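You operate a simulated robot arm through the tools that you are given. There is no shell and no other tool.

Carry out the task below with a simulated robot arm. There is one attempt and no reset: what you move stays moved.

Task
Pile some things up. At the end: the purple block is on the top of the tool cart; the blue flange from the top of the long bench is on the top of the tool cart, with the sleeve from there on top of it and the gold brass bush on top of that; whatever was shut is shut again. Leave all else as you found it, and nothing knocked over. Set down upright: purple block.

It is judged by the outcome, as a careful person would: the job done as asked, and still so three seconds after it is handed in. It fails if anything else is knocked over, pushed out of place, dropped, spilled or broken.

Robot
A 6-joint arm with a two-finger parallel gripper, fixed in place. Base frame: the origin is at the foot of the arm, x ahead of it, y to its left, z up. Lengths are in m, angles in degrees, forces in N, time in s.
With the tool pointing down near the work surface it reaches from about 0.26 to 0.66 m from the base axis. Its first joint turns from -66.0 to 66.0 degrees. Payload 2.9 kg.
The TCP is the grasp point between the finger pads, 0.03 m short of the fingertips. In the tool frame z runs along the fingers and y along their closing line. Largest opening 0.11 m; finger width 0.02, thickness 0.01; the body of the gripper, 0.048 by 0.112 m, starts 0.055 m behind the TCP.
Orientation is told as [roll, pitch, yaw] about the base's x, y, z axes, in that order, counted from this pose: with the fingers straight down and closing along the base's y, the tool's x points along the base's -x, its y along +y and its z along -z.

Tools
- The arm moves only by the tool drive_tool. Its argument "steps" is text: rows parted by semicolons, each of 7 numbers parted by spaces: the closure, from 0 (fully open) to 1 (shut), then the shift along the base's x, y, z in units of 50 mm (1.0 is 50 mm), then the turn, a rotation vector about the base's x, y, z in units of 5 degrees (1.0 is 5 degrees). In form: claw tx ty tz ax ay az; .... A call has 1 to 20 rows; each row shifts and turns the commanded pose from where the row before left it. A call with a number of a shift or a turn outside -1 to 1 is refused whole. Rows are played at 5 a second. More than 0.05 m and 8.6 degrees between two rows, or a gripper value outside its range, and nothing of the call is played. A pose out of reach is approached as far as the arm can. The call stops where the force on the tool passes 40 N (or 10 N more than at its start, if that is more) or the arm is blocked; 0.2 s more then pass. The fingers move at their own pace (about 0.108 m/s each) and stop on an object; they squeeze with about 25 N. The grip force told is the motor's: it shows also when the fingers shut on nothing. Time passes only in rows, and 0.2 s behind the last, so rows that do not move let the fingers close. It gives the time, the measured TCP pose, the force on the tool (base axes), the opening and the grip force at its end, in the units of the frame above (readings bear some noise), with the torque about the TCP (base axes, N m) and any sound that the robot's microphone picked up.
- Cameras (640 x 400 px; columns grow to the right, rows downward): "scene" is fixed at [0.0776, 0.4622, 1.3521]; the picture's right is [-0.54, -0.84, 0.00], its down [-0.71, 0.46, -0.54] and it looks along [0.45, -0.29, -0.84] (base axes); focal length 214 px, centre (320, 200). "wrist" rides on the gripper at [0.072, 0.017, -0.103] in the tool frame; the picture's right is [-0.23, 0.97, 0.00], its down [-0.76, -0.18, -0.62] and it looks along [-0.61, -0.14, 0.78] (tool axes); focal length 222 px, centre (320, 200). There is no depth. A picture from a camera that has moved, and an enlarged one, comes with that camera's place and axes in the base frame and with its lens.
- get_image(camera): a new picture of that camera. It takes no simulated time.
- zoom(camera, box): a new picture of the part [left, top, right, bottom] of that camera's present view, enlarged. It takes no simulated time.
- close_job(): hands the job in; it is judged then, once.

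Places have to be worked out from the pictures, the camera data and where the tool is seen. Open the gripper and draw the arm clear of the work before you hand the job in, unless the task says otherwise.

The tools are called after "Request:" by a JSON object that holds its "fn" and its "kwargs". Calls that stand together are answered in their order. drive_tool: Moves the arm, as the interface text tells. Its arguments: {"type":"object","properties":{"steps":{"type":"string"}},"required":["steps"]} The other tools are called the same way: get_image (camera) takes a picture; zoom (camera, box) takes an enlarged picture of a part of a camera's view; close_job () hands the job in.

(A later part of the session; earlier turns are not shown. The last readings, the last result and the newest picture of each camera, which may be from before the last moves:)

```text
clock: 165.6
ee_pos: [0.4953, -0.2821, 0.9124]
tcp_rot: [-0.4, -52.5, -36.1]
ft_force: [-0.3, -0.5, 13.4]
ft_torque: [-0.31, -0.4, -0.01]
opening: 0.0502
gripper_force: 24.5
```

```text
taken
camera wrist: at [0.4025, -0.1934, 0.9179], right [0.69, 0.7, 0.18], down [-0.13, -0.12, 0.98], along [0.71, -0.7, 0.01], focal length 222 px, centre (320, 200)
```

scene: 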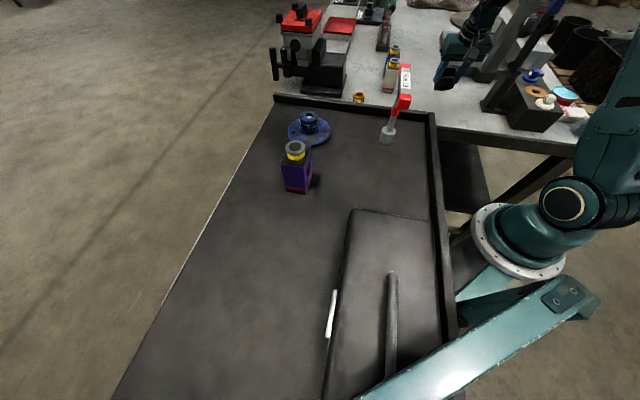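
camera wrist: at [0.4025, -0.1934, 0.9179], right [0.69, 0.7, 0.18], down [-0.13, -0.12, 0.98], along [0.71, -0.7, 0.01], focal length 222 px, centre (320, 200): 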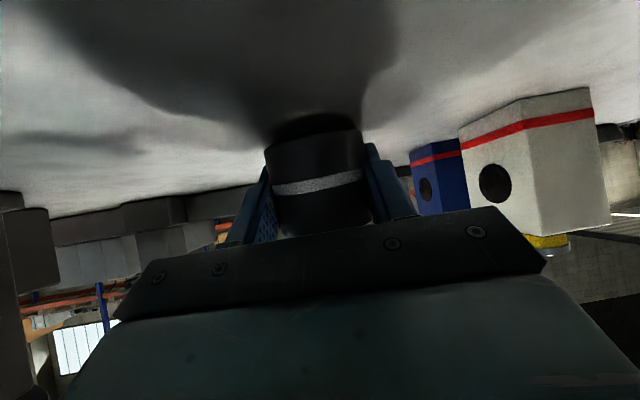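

It is pivoting with a steady 13–15 N. Two more small presses, then I release.

Request:
{"fn": "drive_tool", "kwargs": {"steps": "1 0 0 -0.03 0 0 0; 1 0 0 0 0 0 0"}}

Request:
{"fn": "drive_tool", "kwargs": {"steps": "1 0 0 -0.03 0 0 0; 1 0 0 0 0 0 0"}}

Request:
{"fn": "zoom", "kwargs": {"camera": "wrist", "box": [220, 90, 420, 250]}}

```text
clock: 166.2
ee_pos: [0.4932, -0.2809, 0.9103]
tcp_rot: [-0.5, -52.4, -36.0]
ft_force: [-0.5, -0.5, 14.0]
ft_torque: [-0.33, -0.39, -0.06]
opening: 0.0501
gripper_force: 24.8
```

```text
clock: 166.8
ee_pos: [0.4942, -0.2819, 0.9102]
tcp_rot: [-0.5, -52.3, -35.9]
ft_force: [-4.0, 0.7, 13.5]
ft_torque: [-0.27, -0.27, -0.09]
opening: 0.0498
gripper_force: 25.5
```

```text
2.50 times, centred on (320, 170) of wrist
camera zoom: at [0.4017, -0.1931, 0.9145], right [0.69, 0.7, 0.17], down [-0.12, -0.12, 0.98], along [0.71, -0.7, 0.0], focal length 555 px, centre (320, 275)
```

zoom: 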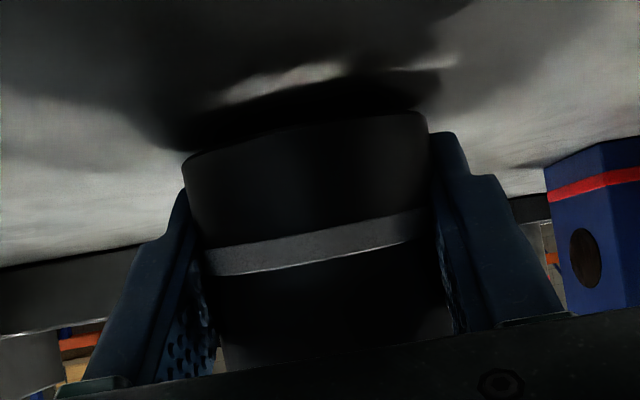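

Nearly flat. I release and back off along the tool axis.

Request:
{"fn": "drive_tool", "kwargs": {"steps": "0.7 0 0 0 0 0 0; 0.5 0 0 0 0 0 0; 0.3 0 0 0 0 0 0; 0.2 0 0 0 0 0 0; 0.2 -0.25 0.19 0.25 0 0 0; 0.2 -0.5 0.37 0.5 0 0 0; 0.2 -0.5 0.37 0.6 0 0 0; 0.2 0 0 0.5 0 0 0; 0.2 0 0 0 0 0 0"}}

Request:
{"fn": "get_image", "kwargs": {"camera": "wrist"}}

Request:
{"fn": "zoom", "kwargs": {"camera": "scene", "box": [400, 0, 540, 110]}}

```text
clock: 168.8
ee_pos: [0.4317, -0.237, 1.0009]
tcp_rot: [-0.4, -52.2, -36.0]
ft_force: [-0.9, -0.2, 0.1]
ft_torque: [-0.04, 0.02, 0.02]
opening: 0.0878
gripper_force: 0.0
```

```text
taken
camera wrist: at [0.34, -0.1488, 1.007], right [0.69, 0.7, 0.18], down [-0.12, -0.12, 0.98], along [0.71, -0.7, 0.0], focal length 222 px, centre (320, 200)
```

wrist: 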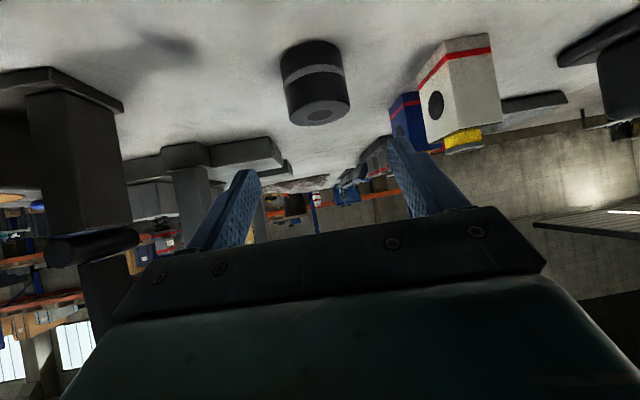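

```text
3.64 times, centred on (470, 55) of scene
camera zoom: at [0.0776, 0.4622, 1.3521], right [-0.54, -0.84, 0.0], down [-0.71, 0.46, -0.54], along [0.45, -0.29, -0.84], focal length 780 px, centre (-226, 727)
```

zoom: 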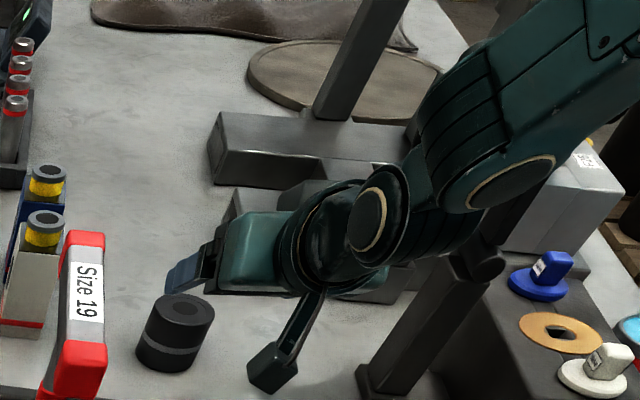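

The sleeve stands upright again, closed end up as it was originally. I straighten the tool, raise, and hover above it at yaw -45.

Request:
{"fn": "drive_tool", "kwargs": {"steps": "0.2 0 0 0.3 0.59 0.81 0; 0.2 0 0 0.3 0.59 0.81 0; 0.2 0 0 0.3 0.59 0.81 0; 0.2 0 0 0.2 0.59 0.81 0; 0.2 0.1 0 0.2 0.59 0.81 0; 0.2 0.1 0 0.1 0.59 0.81 0; 0.2 0.1 0 0 0.59 0.81 0; 0.2 0.1 0 0 0.59 0.81 0; 0.2 0.1 0 0 0.59 0.81 0; 0.2 0.1 -0.1 0 0.59 0.81 0; 0.2 0.1 -0.2 0 0.25 0.35 -1; 0.2 0.1 -0.2 0 0 0 -0.8; 0.2 0.2 -0.2 0 0 0 0; 0.2 0.2 -0.2 0 0 0 0; 0.2 0 0 0 0 0 0"}}

Request:
{"fn": "zoom", "kwargs": {"camera": "wrist", "box": [180, 40, 460, 220]}}

```text
clock: 171.9
ee_pos: [0.4924, -0.2812, 1.0721]
tcp_rot: [-0.6, 0.0, -45.1]
ft_force: [0.2, 0.4, -0.4]
ft_torque: [-0.04, -0.03, 0.03]
opening: 0.088
gripper_force: 0.1
```

```text
2.22 times, centred on (320, 130) of wrist
camera zoom: at [0.453, -0.2166, 1.1749], right [0.85, 0.53, -0.01], down [0.42, -0.66, 0.63], along [0.32, -0.54, -0.78], focal length 494 px, centre (320, 356)
```

zoom: 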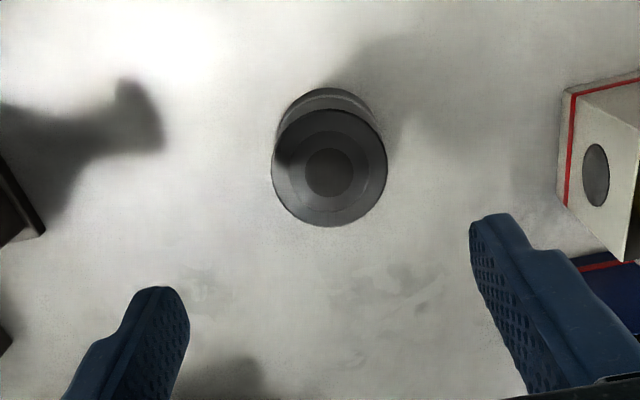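

Fixing the small residual roll and centring, then descending partway.

Request:
{"fn": "drive_tool", "kwargs": {"steps": "0.2 0.06 0 -0.4 0.085 -0.085 0; 0.2 0 0 -0.6 0 0 0; 0.2 0 0 -0.4 0 0 0; 0.2 0 0 0 0 0 0"}}

Request:
{"fn": "zoom", "kwargs": {"camera": "wrist", "box": [180, 40, 460, 220]}}

```text
clock: 172.9
ee_pos: [0.4947, -0.2805, 1.0003]
tcp_rot: [0.0, -0.1, -45.0]
ft_force: [-0.7, -0.4, -0.2]
ft_torque: [0.0, 0.01, 0.02]
opening: 0.0882
gripper_force: 0.0
```

```text
2.22 times, centred on (320, 130) of wrist
camera zoom: at [0.4545, -0.2171, 1.1038], right [0.85, 0.53, 0.0], down [0.41, -0.66, 0.62], along [0.33, -0.53, -0.78], focal length 494 px, centre (320, 356)
```

zoom: 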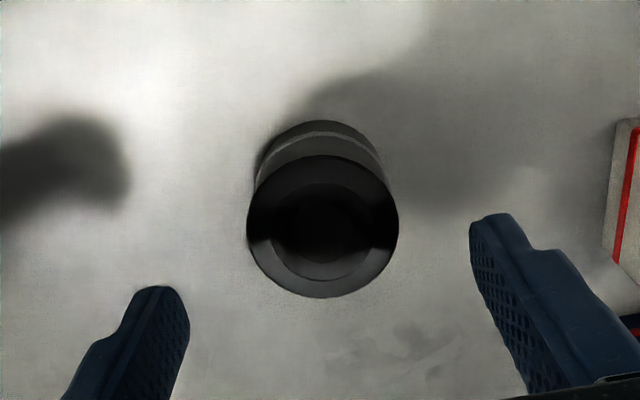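

Edge fitting puts the sleeve 4–5 mm beyond the axis. I correct, descend to z 0.92 and grip.

Request:
{"fn": "drive_tool", "kwargs": {"steps": "0.2 0.06 -0.07 -0.6 0 0 0; 0.2 0 0 -0.6 0 0 0; 0.2 0 0 -0.4 0 0 0; 0.2 0 0 0 0 0 0"}}

Request:
{"fn": "zoom", "kwargs": {"camera": "wrist", "box": [180, 60, 460, 240]}}

```text
clock: 173.9
ee_pos: [0.4965, -0.2849, 0.9208]
tcp_rot: [0.1, -0.1, -45.0]
ft_force: [-1.0, -0.4, -0.2]
ft_torque: [0.01, -0.02, 0.01]
opening: 0.088
gripper_force: 0.1
```

```text
2.22 times, centred on (320, 150) of wrist
camera zoom: at [0.4568, -0.2208, 1.0237], right [0.85, 0.53, 0.0], down [0.41, -0.66, 0.62], along [0.33, -0.53, -0.78], focal length 494 px, centre (320, 311)
```

zoom: 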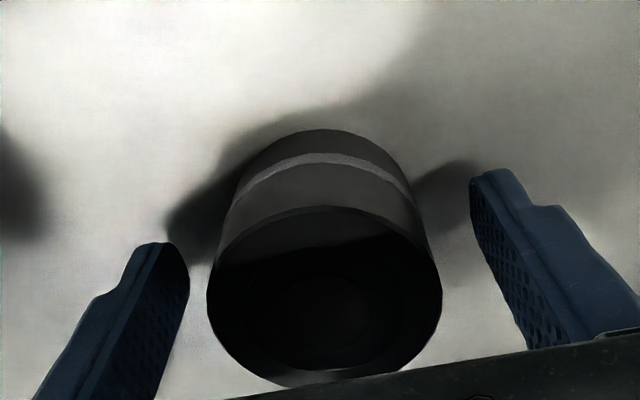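

Centred within about 1 mm. I close.

Request:
{"fn": "drive_tool", "kwargs": {"steps": "0.35 0 0 0 0 0 0; 0.45 0 0 0 0 0 0; 0.6 0 0 0 0 0 0; 1 0 0 0 0 0 0; 1 0 0 0 0 0 0"}}

Request:
{"fn": "zoom", "kwargs": {"camera": "wrist", "box": [180, 60, 460, 240]}}

```text
clock: 175.2
ee_pos: [0.4977, -0.2831, 0.9206]
tcp_rot: [0.2, -0.1, -45.0]
ft_force: [0.6, 0.9, 0.6]
ft_torque: [-0.02, 0.1, -0.01]
opening: 0.0569
gripper_force: 24.6
```

```text
2.22 times, centred on (320, 150) of wrist
camera zoom: at [0.4569, -0.2207, 1.024], right [0.85, 0.53, 0.0], down [0.41, -0.66, 0.62], along [0.33, -0.53, -0.78], focal length 494 px, centre (320, 311)
```

zoom: 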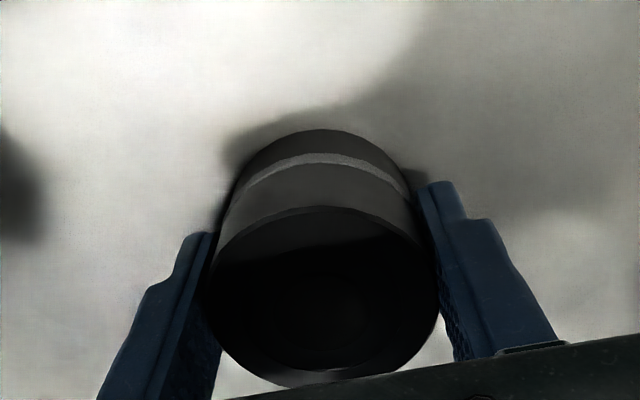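

Gripped. Before carrying, I take a high-zoom picture of the bare hub, so I can align the sleeve to it much more accurately this time.

Request:
{"fn": "zoom", "kwargs": {"camera": "scene", "box": [285, 100, 335, 145]}}

Request:
{"fn": "drive_tool", "kwargs": {"steps": "1 0 0 0.1 0 0 0; 1 0 0 0.5 0 0 0; 1 0 0 0.8 0 0 0; 1 0 0 0.8 0 0 0; 1 0 0 0.8 0 0 0; 1 -0.1 0.2 0.8 0 0 0; 1 -0.1 0.4 0.8 0 0 0; 1 0 0.6 0.8 0 0 0; 1 0 0.8 0.2 0 0 0; 1 0 0.8 0 0 0 0; 1 0 0.8 0 0 0 0; 1 0 0.8 0 0 0 0; 1 0 0.8 0 0 0 0; 1 0 0.8 0 0 0 0; 1 0 0.8 0 0 0 0; 1 0 0 0 0 0 0"}}

```text
8.89 times, centred on (310, 122) of scene
camera zoom: at [0.0777, 0.4622, 1.3521], right [-0.54, -0.84, 0.0], down [-0.71, 0.46, -0.54], along [0.45, -0.29, -0.84], focal length 1906 px, centre (409, 889)
```

zoom: 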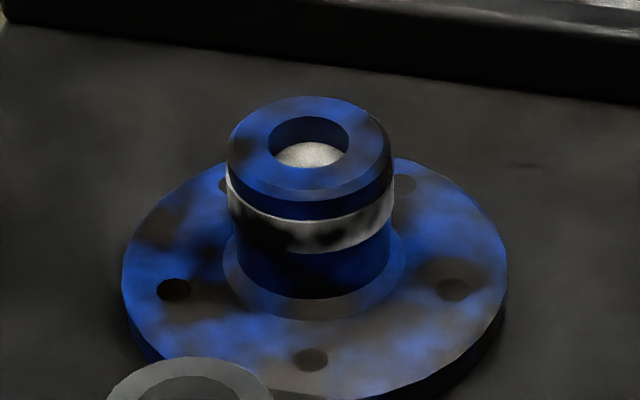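

```text
clock: 178.6
ee_pos: [0.4866, 0.0585, 1.2013]
tcp_rot: [0.1, 0.0, -45.0]
ft_force: [0.0, -0.3, -3.7]
ft_torque: [-0.07, 0.03, -0.01]
opening: 0.0566
gripper_force: 25.1
```

The bare hub's bore centre gives the hub at about (0.4585, 0.2484) with its top at z of about 1.034. I move over and descend to about 1.10 for a fine check.

Request:
{"fn": "drive_tool", "kwargs": {"steps": "1 -0.11 0.76 0 0 0 0; 1 -0.11 0.76 0 0 0 0; 1 -0.11 0.76 0 0 0 0; 1 -0.11 0.76 0 0 0 0; 1 -0.12 0.76 0 0 0 0; 1 0 0 -0.7 0 0 0; 1 0 0 -0.7 0 0 0; 1 0 0 -0.6 0 0 0; 1 0 0 0 0 0 0"}}

Request:
{"fn": "zoom", "kwargs": {"camera": "scene", "box": [280, 70, 340, 130]}}

Request:
{"fn": "zoom", "kwargs": {"camera": "wrist", "box": [240, 40, 400, 240]}}

```text
clock: 180.6
ee_pos: [0.4578, 0.2456, 1.1]
tcp_rot: [0.1, 0.0, -45.1]
ft_force: [0.0, 0.3, -3.2]
ft_torque: [0.04, 0.01, 0.0]
opening: 0.0564
gripper_force: 25.0
```

```text
6.67 times, centred on (310, 100) of scene
camera zoom: at [0.0777, 0.4622, 1.352], right [-0.54, -0.84, 0.0], down [-0.71, 0.46, -0.54], along [0.45, -0.29, -0.84], focal length 1430 px, centre (387, 867)
```

zoom: 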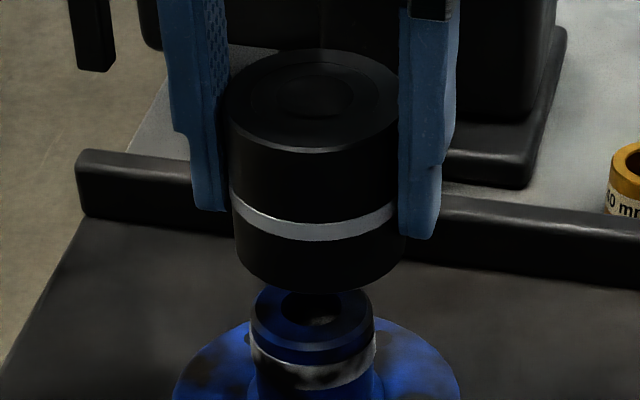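

```text
2.00 times, centred on (320, 140) of wrist
camera zoom: at [0.4185, 0.3091, 1.2023], right [0.85, 0.53, 0.0], down [0.41, -0.66, 0.62], along [0.33, -0.53, -0.78], focal length 444 px, centre (320, 320)
```

zoom: 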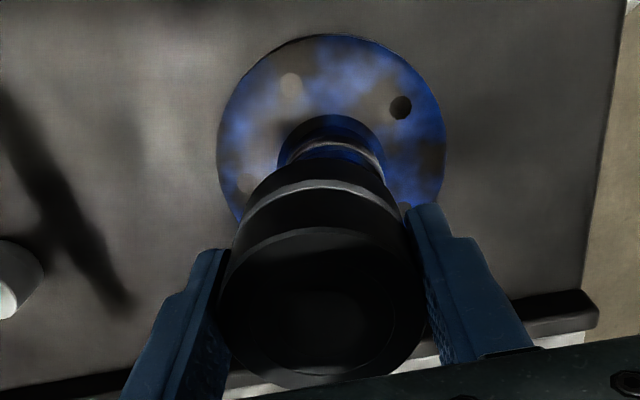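

The hub's flat top is only about 37 mm across, with a chamfer out to 43 mm, while the sleeve's bore is about 38 mm. So the sleeve must drop onto that spigot, and a couple of millimetres off makes it topple. The columns say I must shift about (+1.8, +2.8) mm; I then lower gently and use the force and torque to centre it.

Request:
{"fn": "drive_tool", "kwargs": {"steps": "1 0.036 0.056 -0.2 0 0 0; 1 0 0 -0.24 0 0 0; 1 0 0 0 0 0 0"}}

Request:
{"fn": "zoom", "kwargs": {"camera": "scene", "box": [280, 80, 340, 140]}}

```text
clock: 181.3
ee_pos: [0.4617, 0.2487, 1.0777]
tcp_rot: [0.1, 0.0, -45.0]
ft_force: [-0.1, 0.2, -3.7]
ft_torque: [0.03, 0.0, -0.01]
opening: 0.057
gripper_force: 24.9
```

```text
6.67 times, centred on (310, 110) of scene
camera zoom: at [0.0777, 0.4622, 1.352], right [-0.54, -0.84, 0.0], down [-0.71, 0.46, -0.54], along [0.45, -0.29, -0.84], focal length 1430 px, centre (387, 800)
```

zoom: 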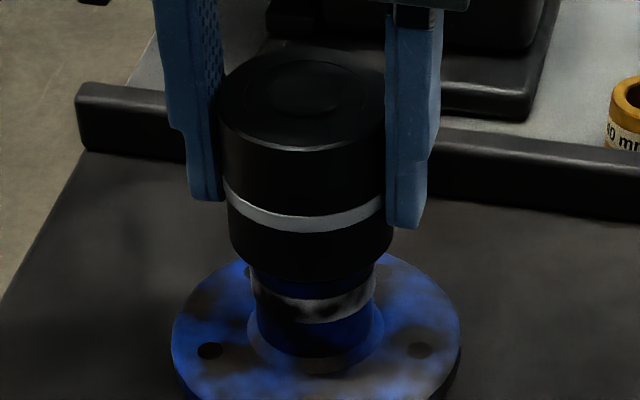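

Columns now agree within 0.3 mm. I lower by half-millimetres and watch forces.

Request:
{"fn": "drive_tool", "kwargs": {"steps": "1 0 0 -0.04 0 0 0; 1 0 0 0 0 0 0; 1 0 0 0 0 0 0"}}

Request:
{"fn": "drive_tool", "kwargs": {"steps": "1 0 0 -0.03 0 0 0; 1 0 0 0 0 0 0; 1 0 0 0 0 0 0"}}

Request:
{"fn": "drive_tool", "kwargs": {"steps": "1 0 0 -0.02 0 0 0; 1 0 0 0 0 0 0; 1 0 0 0 0 0 0"}}

```text
clock: 182.2
ee_pos: [0.4612, 0.2486, 1.0754]
tcp_rot: [0.0, 0.0, -44.9]
ft_force: [-0.1, -0.4, -2.3]
ft_torque: [-0.01, 0.02, 0.01]
opening: 0.0568
gripper_force: 25.1
```

```text
clock: 182.9
ee_pos: [0.461, 0.248, 1.0749]
tcp_rot: [0.2, -0.1, -45.0]
ft_force: [-0.2, -0.2, -3.8]
ft_torque: [0.04, 0.04, 0.02]
opening: 0.0566
gripper_force: 25.1
```

```text
clock: 183.8
ee_pos: [0.4618, 0.2492, 1.0733]
tcp_rot: [0.2, 0.0, -45.1]
ft_force: [0.0, -0.8, -3.1]
ft_torque: [0.01, 0.02, -0.02]
opening: 0.0565
gripper_force: 24.5
```

Request:
{"fn": "drive_tool", "kwargs": {"steps": "1 0 0 -0.02 0 0 0; 1 0 0 0 0 0 0; 1 0 0 0 0 0 0"}}

Request:
{"fn": "drive_tool", "kwargs": {"steps": "1 0 0 -0.02 0 0 0; 1 0 0 0 0 0 0; 1 0 0 0 0 0 0"}}

Request:
{"fn": "drive_tool", "kwargs": {"steps": "1 0 0 -0.02 0 0 0; 1 0 0 0 0 0 0; 1 0 0 0 0 0 0"}}

```text
clock: 184.6
ee_pos: [0.462, 0.2486, 1.0745]
tcp_rot: [0.1, 0.0, -45.1]
ft_force: [0.6, -0.3, -2.0]
ft_torque: [0.03, 0.05, -0.02]
opening: 0.0567
gripper_force: 25.0
```

```text
clock: 185.3
ee_pos: [0.4612, 0.2494, 1.0728]
tcp_rot: [0.2, 0.0, -45.1]
ft_force: [-0.4, -0.6, 6.2]
ft_torque: [-0.21, 0.08, -0.01]
opening: 0.0564
gripper_force: 24.6
```

```text
clock: 186.2
ee_pos: [0.4627, 0.2495, 1.071]
tcp_rot: [0.1, -0.1, -45.0]
ft_force: [0.5, -0.4, 14.6]
ft_torque: [-0.08, -0.1, -0.15]
opening: 0.0565
gripper_force: 25.1
```

Now the contact force is balanced (the centroid is within about 6 mm of centre at 18 N), unlike last time. I relieve the pressure and open just a few millimetres, so the fingers can still catch it, and look.

Request:
{"fn": "drive_tool", "kwargs": {"steps": "1 0 0 0.01 0 0 0; 0.47 0 0 0 0 0 0; 0.45 0 0 0 0 0 0; 0.43 0 0 0 0 0 0; 0.43 0 0 0 0 0 0; 0.43 0 0 0 0 0 0"}}

Request:
{"fn": "zoom", "kwargs": {"camera": "scene", "box": [280, 80, 340, 140]}}

Request:
{"fn": "zoom", "kwargs": {"camera": "wrist", "box": [240, 40, 400, 240]}}

```text
clock: 187.6
ee_pos: [0.4629, 0.2483, 1.0725]
tcp_rot: [0.2, 0.0, -45.1]
ft_force: [0.2, -0.2, -0.4]
ft_torque: [0.01, 0.01, 0.0]
opening: 0.0628
gripper_force: 0.0
```

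```text
6.67 times, centred on (310, 110) of scene
camera zoom: at [0.0776, 0.4622, 1.3521], right [-0.54, -0.84, 0.0], down [-0.71, 0.46, -0.54], along [0.45, -0.29, -0.84], focal length 1430 px, centre (387, 800)
```

zoom: 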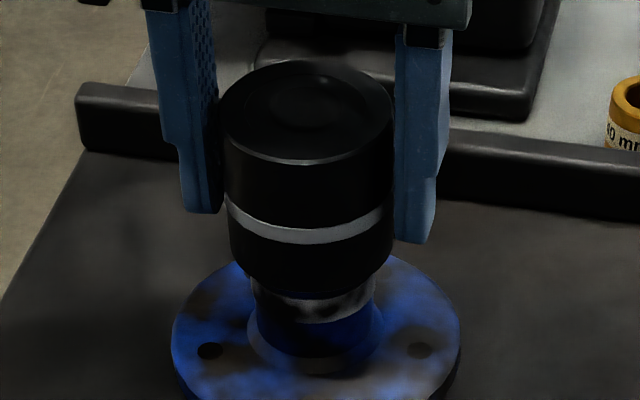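

```text
2.00 times, centred on (320, 140) of wrist
camera zoom: at [0.4216, 0.3117, 1.1751], right [0.85, 0.53, 0.0], down [0.41, -0.66, 0.62], along [0.33, -0.53, -0.78], focal length 444 px, centre (320, 320)
```

zoom: 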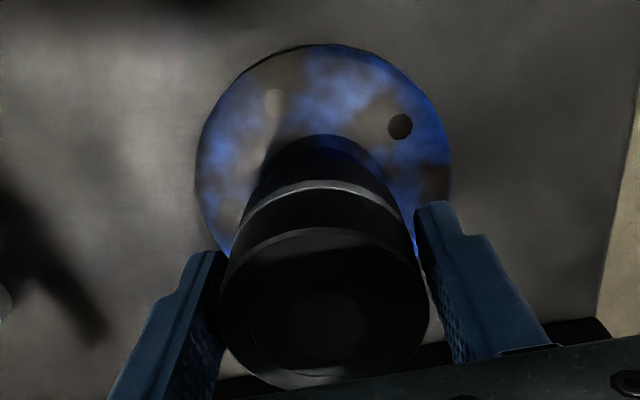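

It stands on its own upright, with no force on the fingers. I wait a second and check that it does not creep.

Request:
{"fn": "drive_tool", "kwargs": {"steps": "0.43 0 0 0 0 0 0; 0.43 0 0 0 0 0 0; 0.43 0 0 0 0 0 0; 0.43 0 0 0 0 0 0; 0.4 0 0 0 0 0 0; 0.36 0 0 0 0 0 0; 0.36 0 0 0 0 0 0; 0.36 0 0 0 0 0 0"}}

Request:
{"fn": "zoom", "kwargs": {"camera": "scene", "box": [280, 80, 340, 140]}}

```text
clock: 189.3
ee_pos: [0.4611, 0.2481, 1.0717]
tcp_rot: [0.1, -0.1, -45.1]
ft_force: [0.5, -0.8, 0.2]
ft_torque: [-0.01, -0.03, 0.03]
opening: 0.0703
gripper_force: 0.0
```

```text
6.67 times, centred on (310, 110) of scene
camera zoom: at [0.0776, 0.4622, 1.3521], right [-0.54, -0.84, 0.0], down [-0.71, 0.46, -0.54], along [0.45, -0.29, -0.84], focal length 1430 px, centre (387, 800)
```

zoom: 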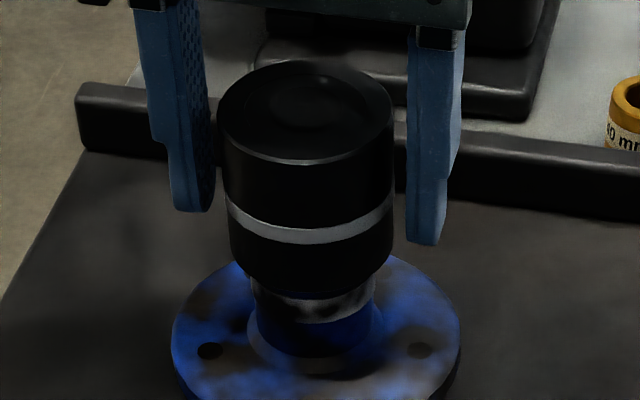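

Stable, identical position. I open to 88 mm and rise straight up.

Request:
{"fn": "drive_tool", "kwargs": {"steps": "0.2 0 0 0 0 0 0; 0.2 0 0 0 0 0 0; 0.2 0 0 0.3 0 0 0; 0.2 0 0 0.5 0 0 0; 0.2 0 0 0.8 0 0 0; 0.2 0 0 0.8 0 0 0; 0.2 0 0 0.7 0 0 0; 0.2 0 0 0 0 0 0"}}

Request:
{"fn": "zoom", "kwargs": {"camera": "scene", "box": [280, 80, 340, 140]}}

Request:
{"fn": "zoom", "kwargs": {"camera": "wrist", "box": [240, 40, 400, 160]}}

```text
clock: 191.2
ee_pos: [0.4607, 0.2475, 1.227]
tcp_rot: [0.0, 0.0, -44.9]
ft_force: [0.4, -0.3, 0.0]
ft_torque: [0.0, -0.02, -0.03]
opening: 0.088
gripper_force: 0.0
```

```text
6.67 times, centred on (310, 110) of scene
camera zoom: at [0.0776, 0.4622, 1.3521], right [-0.54, -0.84, 0.0], down [-0.71, 0.46, -0.54], along [0.45, -0.29, -0.84], focal length 1430 px, centre (387, 800)
```

zoom: 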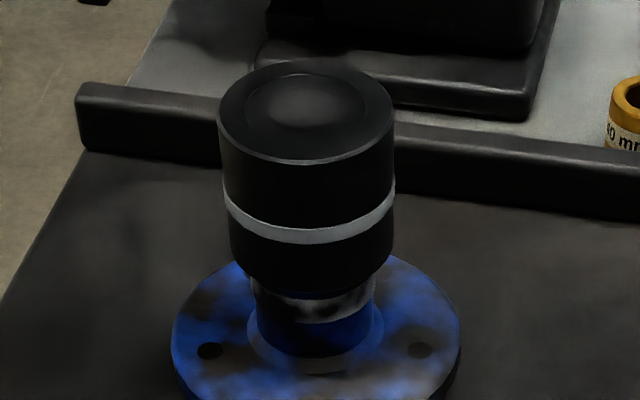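

```text
3.33 times, centred on (320, 100) of wrist
camera zoom: at [0.4209, 0.311, 1.3297], right [0.85, 0.53, 0.0], down [0.41, -0.66, 0.62], along [0.33, -0.53, -0.78], focal length 740 px, centre (320, 533)
```

zoom: 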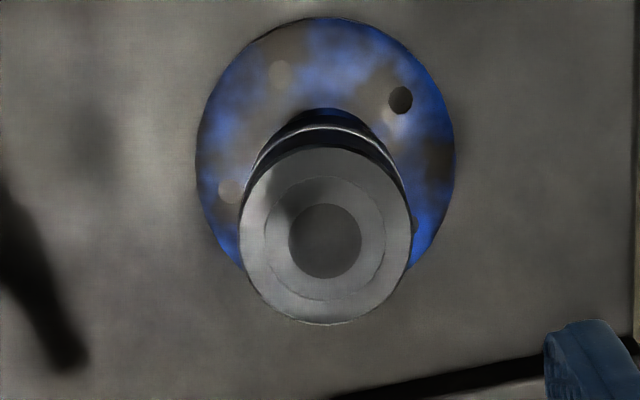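

The sleeve is seated and stable on the hub. Now the brass bush at about (0.608, -0.045), beside the vise: I go over it at yaw -20, keeping z moderate at that radius.

Request:
{"fn": "drive_tool", "kwargs": {"steps": "0.2 0.2 -0.6 0 0 0 0; 0.2 0.2 -0.7 -0.1 0 0 0; 0.2 0.2 -0.7 -0.1 0 0 1; 0.2 0.2 -0.7 -0.2 0 0 1; 0.2 0.2 -0.7 -0.2 0 0 1; 0.2 0.3 -0.7 -0.3 0 0 1; 0.2 0.3 -0.7 -0.4 0 0 1; 0.2 0.3 -0.6 -0.4 0 0 0; 0.2 0.5 -0.5 -0.5 0 0 0; 0.2 0.4 0 -0.5 0 0 0; 0.2 0 0 0 0 0 0"}}

Request:
{"fn": "get_image", "kwargs": {"camera": "wrist"}}

Request:
{"fn": "get_image", "kwargs": {"camera": "scene"}}

```text
clock: 193.6
ee_pos: [0.6037, -0.0481, 1.0899]
tcp_rot: [0.1, -0.1, -20.0]
ft_force: [0.0, 0.6, -0.3]
ft_torque: [0.0, -0.02, 0.0]
opening: 0.0878
gripper_force: 0.0
```

```text
taken
camera wrist: at [0.5405, -0.006, 1.1933], right [0.55, 0.84, 0.0], down [0.65, -0.43, 0.62], along [0.52, -0.34, -0.78], focal length 222 px, centre (320, 200)
```

wrist: 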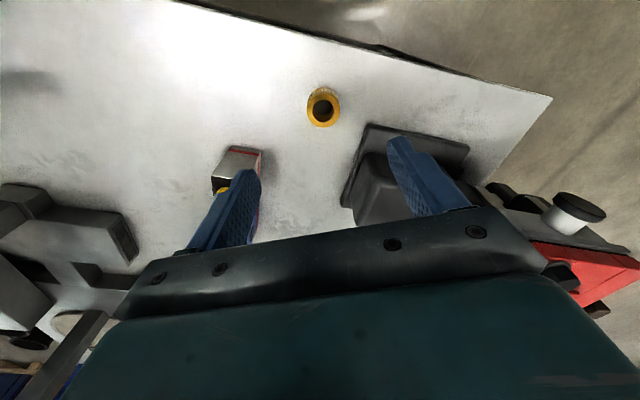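

```text
taken
```

scene: 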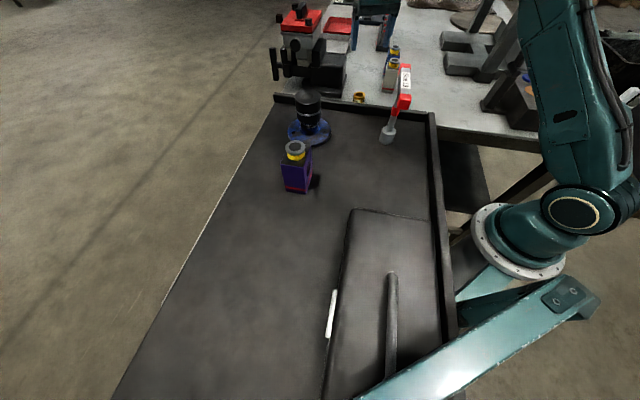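

The stack stands fine and the bush is nearly under the tool. I zoom for centring.

Request:
{"fn": "zoom", "kwargs": {"camera": "wrist", "box": [270, 60, 370, 160]}}

Request:
{"fn": "zoom", "kwargs": {"camera": "scene", "box": [335, 70, 385, 110]}}

```text
4.00 times, centred on (320, 110) of wrist
camera zoom: at [0.5405, -0.006, 1.1933], right [0.55, 0.84, 0.0], down [0.65, -0.43, 0.62], along [0.52, -0.34, -0.78], focal length 888 px, centre (320, 560)
```

zoom: 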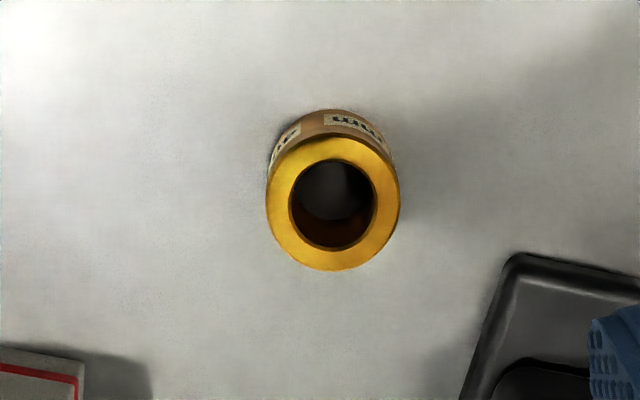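

```text
10.00 times, centred on (360, 90) of scene
camera zoom: at [0.0777, 0.4622, 1.3521], right [-0.54, -0.84, 0.0], down [-0.71, 0.46, -0.54], along [0.45, -0.29, -0.84], focal length 2145 px, centre (-80, 1300)
```

zoom: 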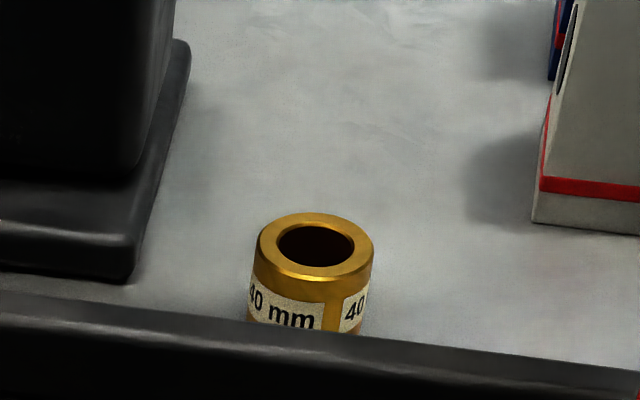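

The bush is 40 mm across, top at z of about 0.912, and centred at (0.6165, -0.0518). I narrow the opening to about 65 mm, shift and descend partway.

Request:
{"fn": "drive_tool", "kwargs": {"steps": "0.4 0.13 -0.04 -0.3 0 0 0; 0.4 0.13 -0.035 -0.4 0 0 0; 0.4 0 0 -0.5 0 0 0; 0.4 0 0 -0.5 0 0 0; 0.4 0 0 -0.3 0 0 0; 0.4 0 0 0 0 0 0"}}

Request:
{"fn": "zoom", "kwargs": {"camera": "wrist", "box": [180, 40, 460, 220]}}

```text
clock: 194.9
ee_pos: [0.6134, -0.0506, 0.9905]
tcp_rot: [0.1, 0.0, -20.0]
ft_force: [-0.3, -0.1, 0.3]
ft_torque: [-0.03, -0.03, 0.02]
opening: 0.0661
gripper_force: 0.1
```

```text
2.22 times, centred on (320, 130) of wrist
camera zoom: at [0.5512, -0.0089, 1.0942], right [0.55, 0.84, 0.0], down [0.65, -0.43, 0.62], along [0.52, -0.34, -0.78], focal length 494 px, centre (320, 356)
```

zoom: 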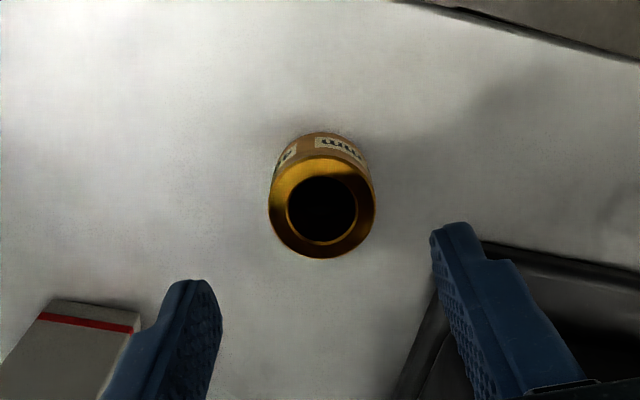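

Centred within 1 mm and the posture is normal. I descend to z 0.917 and close.

Request:
{"fn": "drive_tool", "kwargs": {"steps": "0.4 0.01 0 -0.7 0 0 0; 0.4 0 0 -0.5 0 0 0; 0.4 0 0 -0.26 0 0 0; 0.4 0 0 0 0 0 0; 0.5 0 0 0 0 0 0; 0.7 0 0 0 0 0 0; 1 0 0 0 0 0 0; 1 0 0 0 0 0 0"}}

Request:
{"fn": "zoom", "kwargs": {"camera": "wrist", "box": [180, 60, 460, 240]}}

```text
clock: 196.8
ee_pos: [0.6149, -0.0485, 0.917]
tcp_rot: [0.1, 0.0, -20.1]
ft_force: [0.4, -0.5, 0.0]
ft_torque: [-0.03, -0.03, -0.02]
opening: 0.0406
gripper_force: 25.0
```

```text
2.22 times, centred on (320, 150) of wrist
camera zoom: at [0.551, -0.0081, 1.0212], right [0.55, 0.84, 0.0], down [0.65, -0.43, 0.62], along [0.52, -0.34, -0.78], focal length 494 px, centre (320, 311)
```

zoom: 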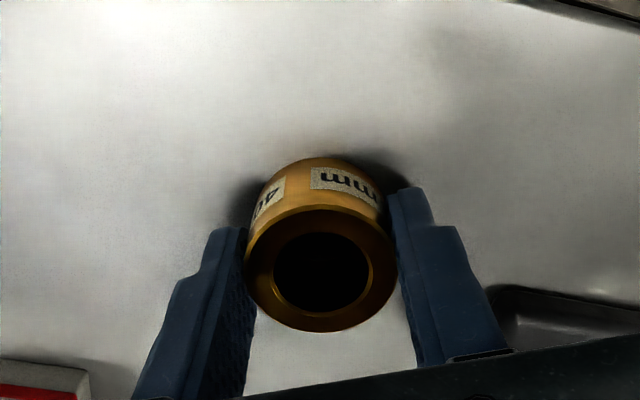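

Gripped at 40.6 mm and centred. I lift to 1.10, pull inward, then rise to 1.20 and go toward the stack.

Request:
{"fn": "drive_tool", "kwargs": {"steps": "1 0 0 0.2 0 0 0; 1 0 0 0.6 0 0 0; 1 0 0 0.8 0 0 0; 1 0 0 0.8 0 0 0; 1 0 0 0.8 0 0 0; 1 -0.3 0.2 0.4 0 0 0; 1 -0.6 0.5 0 0 0 0; 1 -0.6 0.5 0 0 0 0; 1 -0.5 0.5 0.5 0 0 0; 1 -0.4 0.6 0.7 0 0 0; 1 -0.3 0.7 0.8 0 0 0; 1 -0.2 0.7 0.1 0 0 0; 1 0 0 0 0 0 0"}}

Request:
{"fn": "get_image", "kwargs": {"camera": "scene"}}

Request:
{"fn": "get_image", "kwargs": {"camera": "wrist"}}

```text
refused: row 10 steps farther than a row can; nothing moved
```

```text
taken
```

scene: 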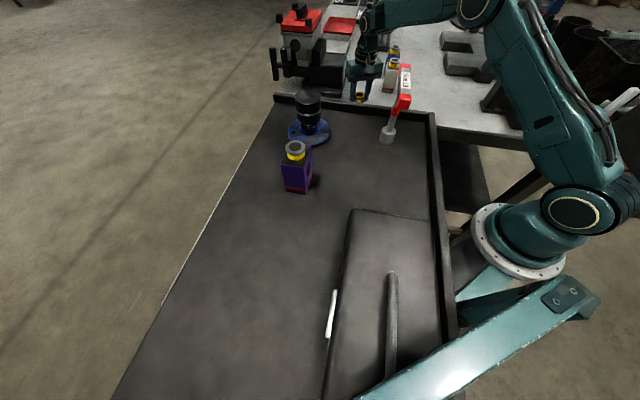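

```text
taken
camera wrist: at [0.551, -0.0081, 1.0212], right [0.55, 0.84, 0.0], down [0.65, -0.43, 0.62], along [0.52, -0.34, -0.78], focal length 222 px, centre (320, 200)
```

wrist: 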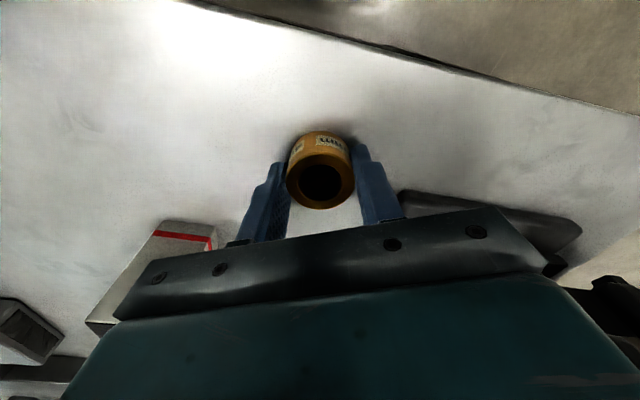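

The call was refused because a combined step was too long. I resend with shorter steps.

Request:
{"fn": "drive_tool", "kwargs": {"steps": "1 0 0 0.2 0 0 0; 1 0 0 0.6 0 0 0; 1 0 0 0.8 0 0 0; 1 0 0 0.8 0 0 0; 1 0 0 0.8 0 0 0; 1 -0.3 0.2 0.4 0 0 0; 1 -0.6 0.5 0 0 0 0; 1 -0.6 0.5 0 0 0 0; 1 -0.4 0.4 0.5 0 0 0; 1 -0.3 0.5 0.6 0 0 0; 1 -0.2 0.5 0.6 0 0 0; 1 -0.1 0.5 0.4 0 0 0; 1 -0.1 0.6 0 0 0 0; 1 0 0 0 0 0 0"}}

Request:
{"fn": "get_image", "kwargs": {"camera": "scene"}}

Request:
{"fn": "get_image", "kwargs": {"camera": "wrist"}}

```text
clock: 199.8
ee_pos: [0.4851, 0.1348, 1.2039]
tcp_rot: [0.0, 0.0, -20.2]
ft_force: [0.1, -0.8, -2.8]
ft_torque: [0.01, 0.02, 0.07]
opening: 0.0405
gripper_force: 24.7
```

```text
taken
```

scene: 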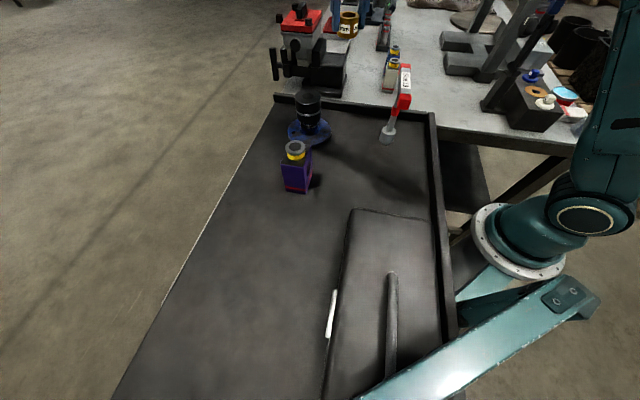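

```text
taken
camera wrist: at [0.4226, 0.1763, 1.3068], right [0.55, 0.84, 0.0], down [0.65, -0.43, 0.62], along [0.52, -0.34, -0.78], focal length 222 px, centre (320, 200)
```

wrist: 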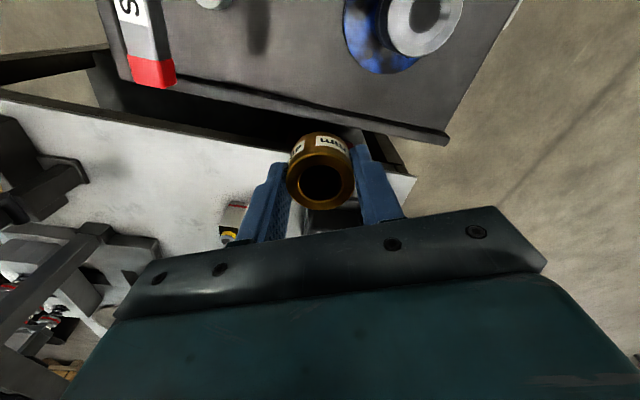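

Bush held firmly, stack intact. I move over the stack at z 1.20.

Request:
{"fn": "drive_tool", "kwargs": {"steps": "1 -0.16 0.76 0 0 0 0; 1 -0.16 0.76 0 0 0 0; 1 -0.15 0.76 0 0 0 0; 1 0 0 0 0 0 0; 1 0 0 0 0 0 0"}}

Request:
{"fn": "zoom", "kwargs": {"camera": "wrist", "box": [240, 30, 400, 230]}}

Request:
{"fn": "zoom", "kwargs": {"camera": "scene", "box": [280, 60, 340, 120]}}

```text
clock: 200.9
ee_pos: [0.46, 0.248, 1.205]
tcp_rot: [0.0, 0.0, -20.1]
ft_force: [-1.2, -0.2, -1.9]
ft_torque: [0.05, 0.04, -0.02]
opening: 0.0407
gripper_force: 25.4
```

```text
2.00 times, centred on (320, 130) of wrist
camera zoom: at [0.397, 0.2895, 1.3073], right [0.55, 0.84, 0.0], down [0.65, -0.43, 0.62], along [0.52, -0.34, -0.78], focal length 444 px, centre (320, 340)
```

zoom: 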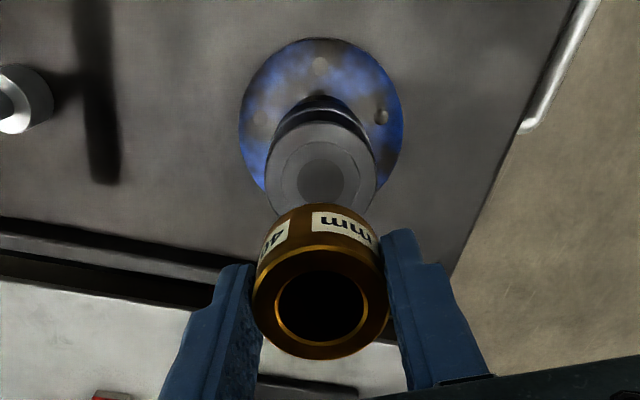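

```text
6.67 times, centred on (310, 90) of scene
camera zoom: at [0.0777, 0.4623, 1.352], right [-0.54, -0.84, 0.0], down [-0.71, 0.46, -0.54], along [0.45, -0.29, -0.84], focal length 1430 px, centre (387, 933)
```

zoom: 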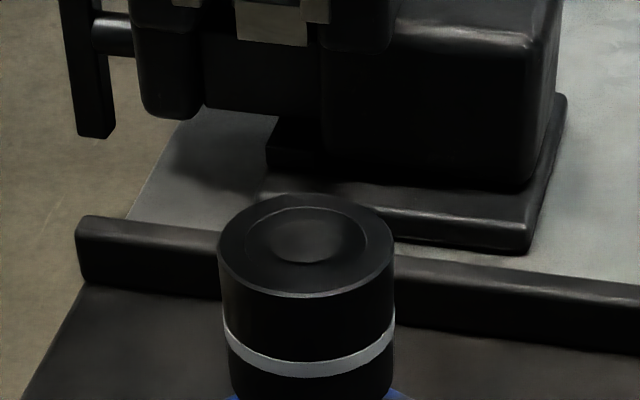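

The wrist and scene views agree that the sleeve top is at about (0.4635, 0.246, 1.08). I shift (+4, -2) mm and descend to about 1.135 for a final check.

Request:
{"fn": "drive_tool", "kwargs": {"steps": "1 0.08 -0.04 -0.4 0 0 0; 1 0 0 -0.5 0 0 0; 1 0 0 -0.5 0 0 0; 1 0 0 0 0 0 0; 1 0 0 0 0 0 0"}}

Request:
{"fn": "zoom", "kwargs": {"camera": "wrist", "box": [240, 30, 400, 230]}}

Request:
{"fn": "zoom", "kwargs": {"camera": "scene", "box": [280, 60, 340, 120]}}

```text
clock: 202.2
ee_pos: [0.4663, 0.2455, 1.1347]
tcp_rot: [0.1, 0.0, -20.1]
ft_force: [-0.3, -0.1, -2.0]
ft_torque: [0.0, -0.01, 0.0]
opening: 0.0404
gripper_force: 25.1
```

```text
2.00 times, centred on (320, 130) of wrist
camera zoom: at [0.403, 0.2865, 1.2376], right [0.55, 0.84, 0.0], down [0.65, -0.43, 0.62], along [0.52, -0.34, -0.78], focal length 444 px, centre (320, 340)
```

zoom: 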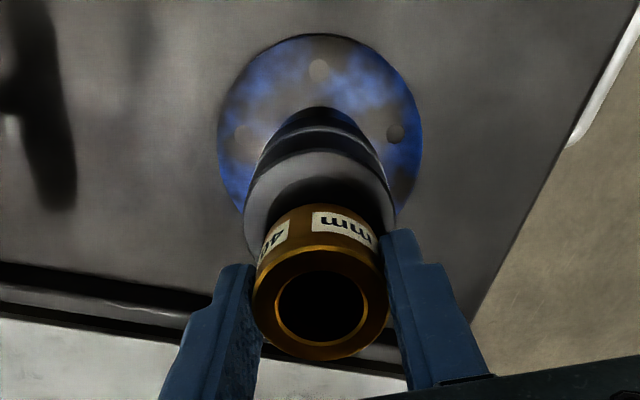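

```text
6.67 times, centred on (310, 90) of scene
camera zoom: at [0.0777, 0.4622, 1.352], right [-0.54, -0.84, 0.0], down [-0.71, 0.46, -0.54], along [0.45, -0.29, -0.84], focal length 1430 px, centre (387, 933)
```

zoom: 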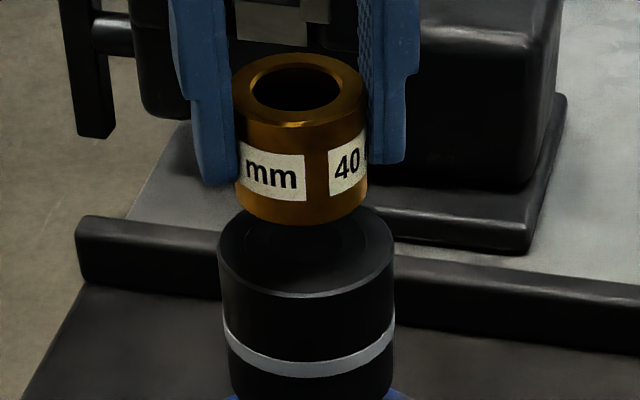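

Aligned within about 1 mm in the wrist view and under 3 mm in the scene view. I lower slowly to contact.

Request:
{"fn": "drive_tool", "kwargs": {"steps": "1 0 0 -0.14 0 0 0; 1 0 0 -0.1 0 0 0; 1 0 0 0 0 0 0; 1 0 0 0 0 0 0"}}

Request:
{"fn": "drive_tool", "kwargs": {"steps": "1 0 0 -0.04 0 0 0; 1 0 0 0 0 0 0; 1 0 0 0 0 0 0"}}

Request:
{"fn": "drive_tool", "kwargs": {"steps": "1 0 0 -0.03 0 0 0; 1 0 0 0 0 0 0; 1 0 0 0 0 0 0"}}

```text
clock: 203.2
ee_pos: [0.4665, 0.2446, 1.1213]
tcp_rot: [0.0, 0.0, -20.0]
ft_force: [0.8, -0.2, -3.3]
ft_torque: [0.01, -0.06, -0.03]
opening: 0.0404
gripper_force: 25.2
```

```text
clock: 203.9
ee_pos: [0.4646, 0.2459, 1.1199]
tcp_rot: [0.1, -0.1, -20.2]
ft_force: [0.5, -0.2, 1.4]
ft_torque: [-0.11, -0.01, -0.02]
opening: 0.0409
gripper_force: 25.2
```

```text
clock: 204.8
ee_pos: [0.465, 0.2452, 1.1196]
tcp_rot: [0.2, -0.3, -20.1]
ft_force: [-0.6, -3.4, 19.3]
ft_torque: [-0.27, 0.07, -0.04]
opening: 0.0403
gripper_force: 24.8
```

Contact at 1.1197. I ease off to near-zero force before opening.

Request:
{"fn": "drive_tool", "kwargs": {"steps": "1 0 0 0.025 0 0 0; 1 0 0 0 0 0 0; 1 0 0 0 0 0 0"}}

Request:
{"fn": "zoom", "kwargs": {"camera": "scene", "box": [280, 60, 340, 120]}}

```text
clock: 205.6
ee_pos: [0.4654, 0.2465, 1.1198]
tcp_rot: [0.1, -0.1, -20.2]
ft_force: [2.2, -7.3, 17.6]
ft_torque: [-0.37, -0.29, -0.06]
opening: 0.0402
gripper_force: 24.9
```

```text
6.67 times, centred on (310, 90) of scene
camera zoom: at [0.0774, 0.4619, 1.3522], right [-0.54, -0.84, 0.0], down [-0.71, 0.46, -0.54], along [0.45, -0.29, -0.84], focal length 1430 px, centre (387, 933)
```

zoom: 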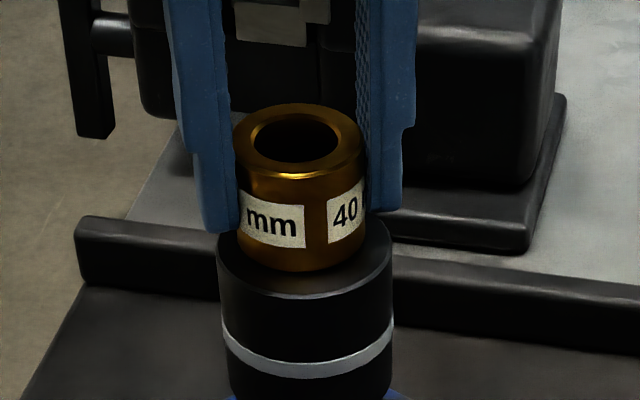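

Still 17 N with some side load, so I raise another millimetre in small steps.

Request:
{"fn": "drive_tool", "kwargs": {"steps": "1 0 0 0.02 0 0 0; 1 0 0 0 0 0 0; 1 0 0 0 0 0 0"}}

Request:
{"fn": "drive_tool", "kwargs": {"steps": "1 0 0 0.015 0 0 0; 1 0 0 0 0 0 0; 1 0 0 0 0 0 0"}}

```text
clock: 206.3
ee_pos: [0.4664, 0.2474, 1.1192]
tcp_rot: [0.0, 0.0, -19.9]
ft_force: [2.0, -1.9, 5.0]
ft_torque: [-0.02, -0.19, -0.01]
opening: 0.0407
gripper_force: 24.4
```

```text
clock: 207.2
ee_pos: [0.4652, 0.246, 1.1214]
tcp_rot: [-0.1, 0.0, -20.0]
ft_force: [0.0, -0.9, -2.3]
ft_torque: [-0.01, 0.04, 0.02]
opening: 0.0406
gripper_force: 25.3
```

Nearly unloaded now. I check the stack and then open a few millimetres.

Request:
{"fn": "drive_tool", "kwargs": {"steps": "0.62 0 0 0 0 0 0; 0.6 0 0 0 0 0 0; 0.58 0 0 0 0 0 0; 0.58 0 0 0 0 0 0; 0.58 0 0 0 0 0 0"}}

Request:
{"fn": "zoom", "kwargs": {"camera": "scene", "box": [270, 70, 350, 150]}}

Request:
{"fn": "zoom", "kwargs": {"camera": "wrist", "box": [240, 30, 400, 230]}}

```text
clock: 208.3
ee_pos: [0.4647, 0.2467, 1.1219]
tcp_rot: [0.1, 0.1, -20.0]
ft_force: [-1.5, 1.1, -0.7]
ft_torque: [-0.03, 0.0, 0.0]
opening: 0.0461
gripper_force: 0.1
```

```text
5.00 times, centred on (310, 110) of scene
camera zoom: at [0.0776, 0.4622, 1.3521], right [-0.54, -0.84, 0.0], down [-0.71, 0.46, -0.54], along [0.45, -0.29, -0.84], focal length 1072 px, centre (370, 650)
```

zoom: 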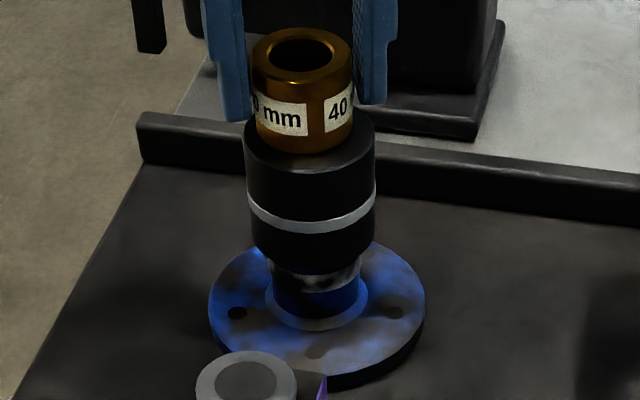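

```text
2.00 times, centred on (320, 130) of wrist
camera zoom: at [0.4027, 0.2882, 1.2244], right [0.55, 0.84, 0.0], down [0.65, -0.43, 0.62], along [0.52, -0.34, -0.78], focal length 444 px, centre (320, 340)
```

zoom: 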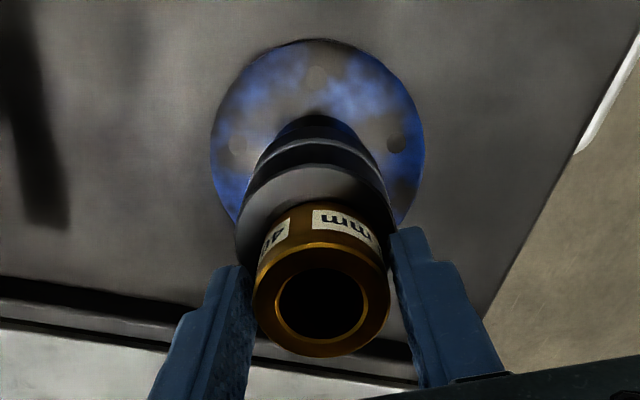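

The bush sits squarely on the sleeve, with the stack upright. I open the rest and rise straight up.

Request:
{"fn": "drive_tool", "kwargs": {"steps": "0.5 0 0 0 0 0 0; 0.4 0 0 0 0 0 0; 0.3 0 0 0 0 0 0; 0.3 0 0 0 0 0 0; 0.3 0 0 0.2 0 0 0; 0.3 0 0 0.4 0 0 0; 0.3 0 0 0.6 0 0 0; 0.3 0 0 0.4 0 0 0; 0.3 0 0 0 0 0 0"}}

Request:
{"fn": "zoom", "kwargs": {"camera": "scene", "box": [270, 70, 350, 150]}}

Request:
{"fn": "get_image", "kwargs": {"camera": "wrist"}}

```text
clock: 210.3
ee_pos: [0.4654, 0.2471, 1.2018]
tcp_rot: [0.0, 0.1, -20.1]
ft_force: [-0.2, 0.0, 0.3]
ft_torque: [-0.01, 0.05, -0.01]
opening: 0.0769
gripper_force: 0.0
```

```text
5.00 times, centred on (310, 110) of scene
camera zoom: at [0.0776, 0.4622, 1.3521], right [-0.54, -0.84, 0.0], down [-0.71, 0.46, -0.54], along [0.45, -0.29, -0.84], focal length 1072 px, centre (370, 650)
```

zoom: 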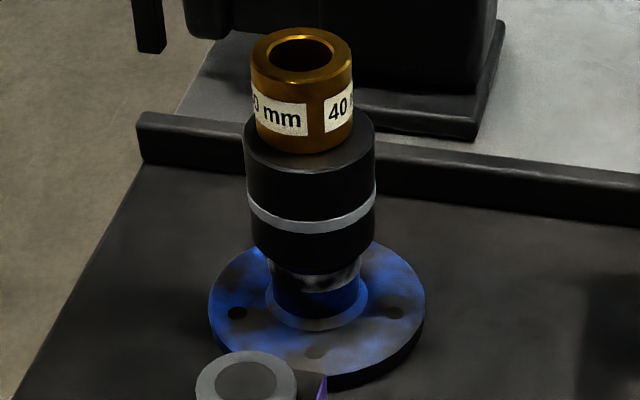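

```text
taken
camera wrist: at [0.402, 0.2881, 1.3049], right [0.55, 0.84, 0.0], down [0.65, -0.43, 0.62], along [0.52, -0.34, -0.78], focal length 222 px, centre (320, 200)
```

wrist: 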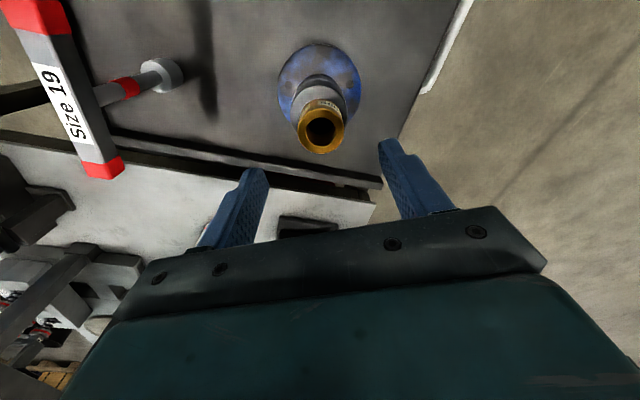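

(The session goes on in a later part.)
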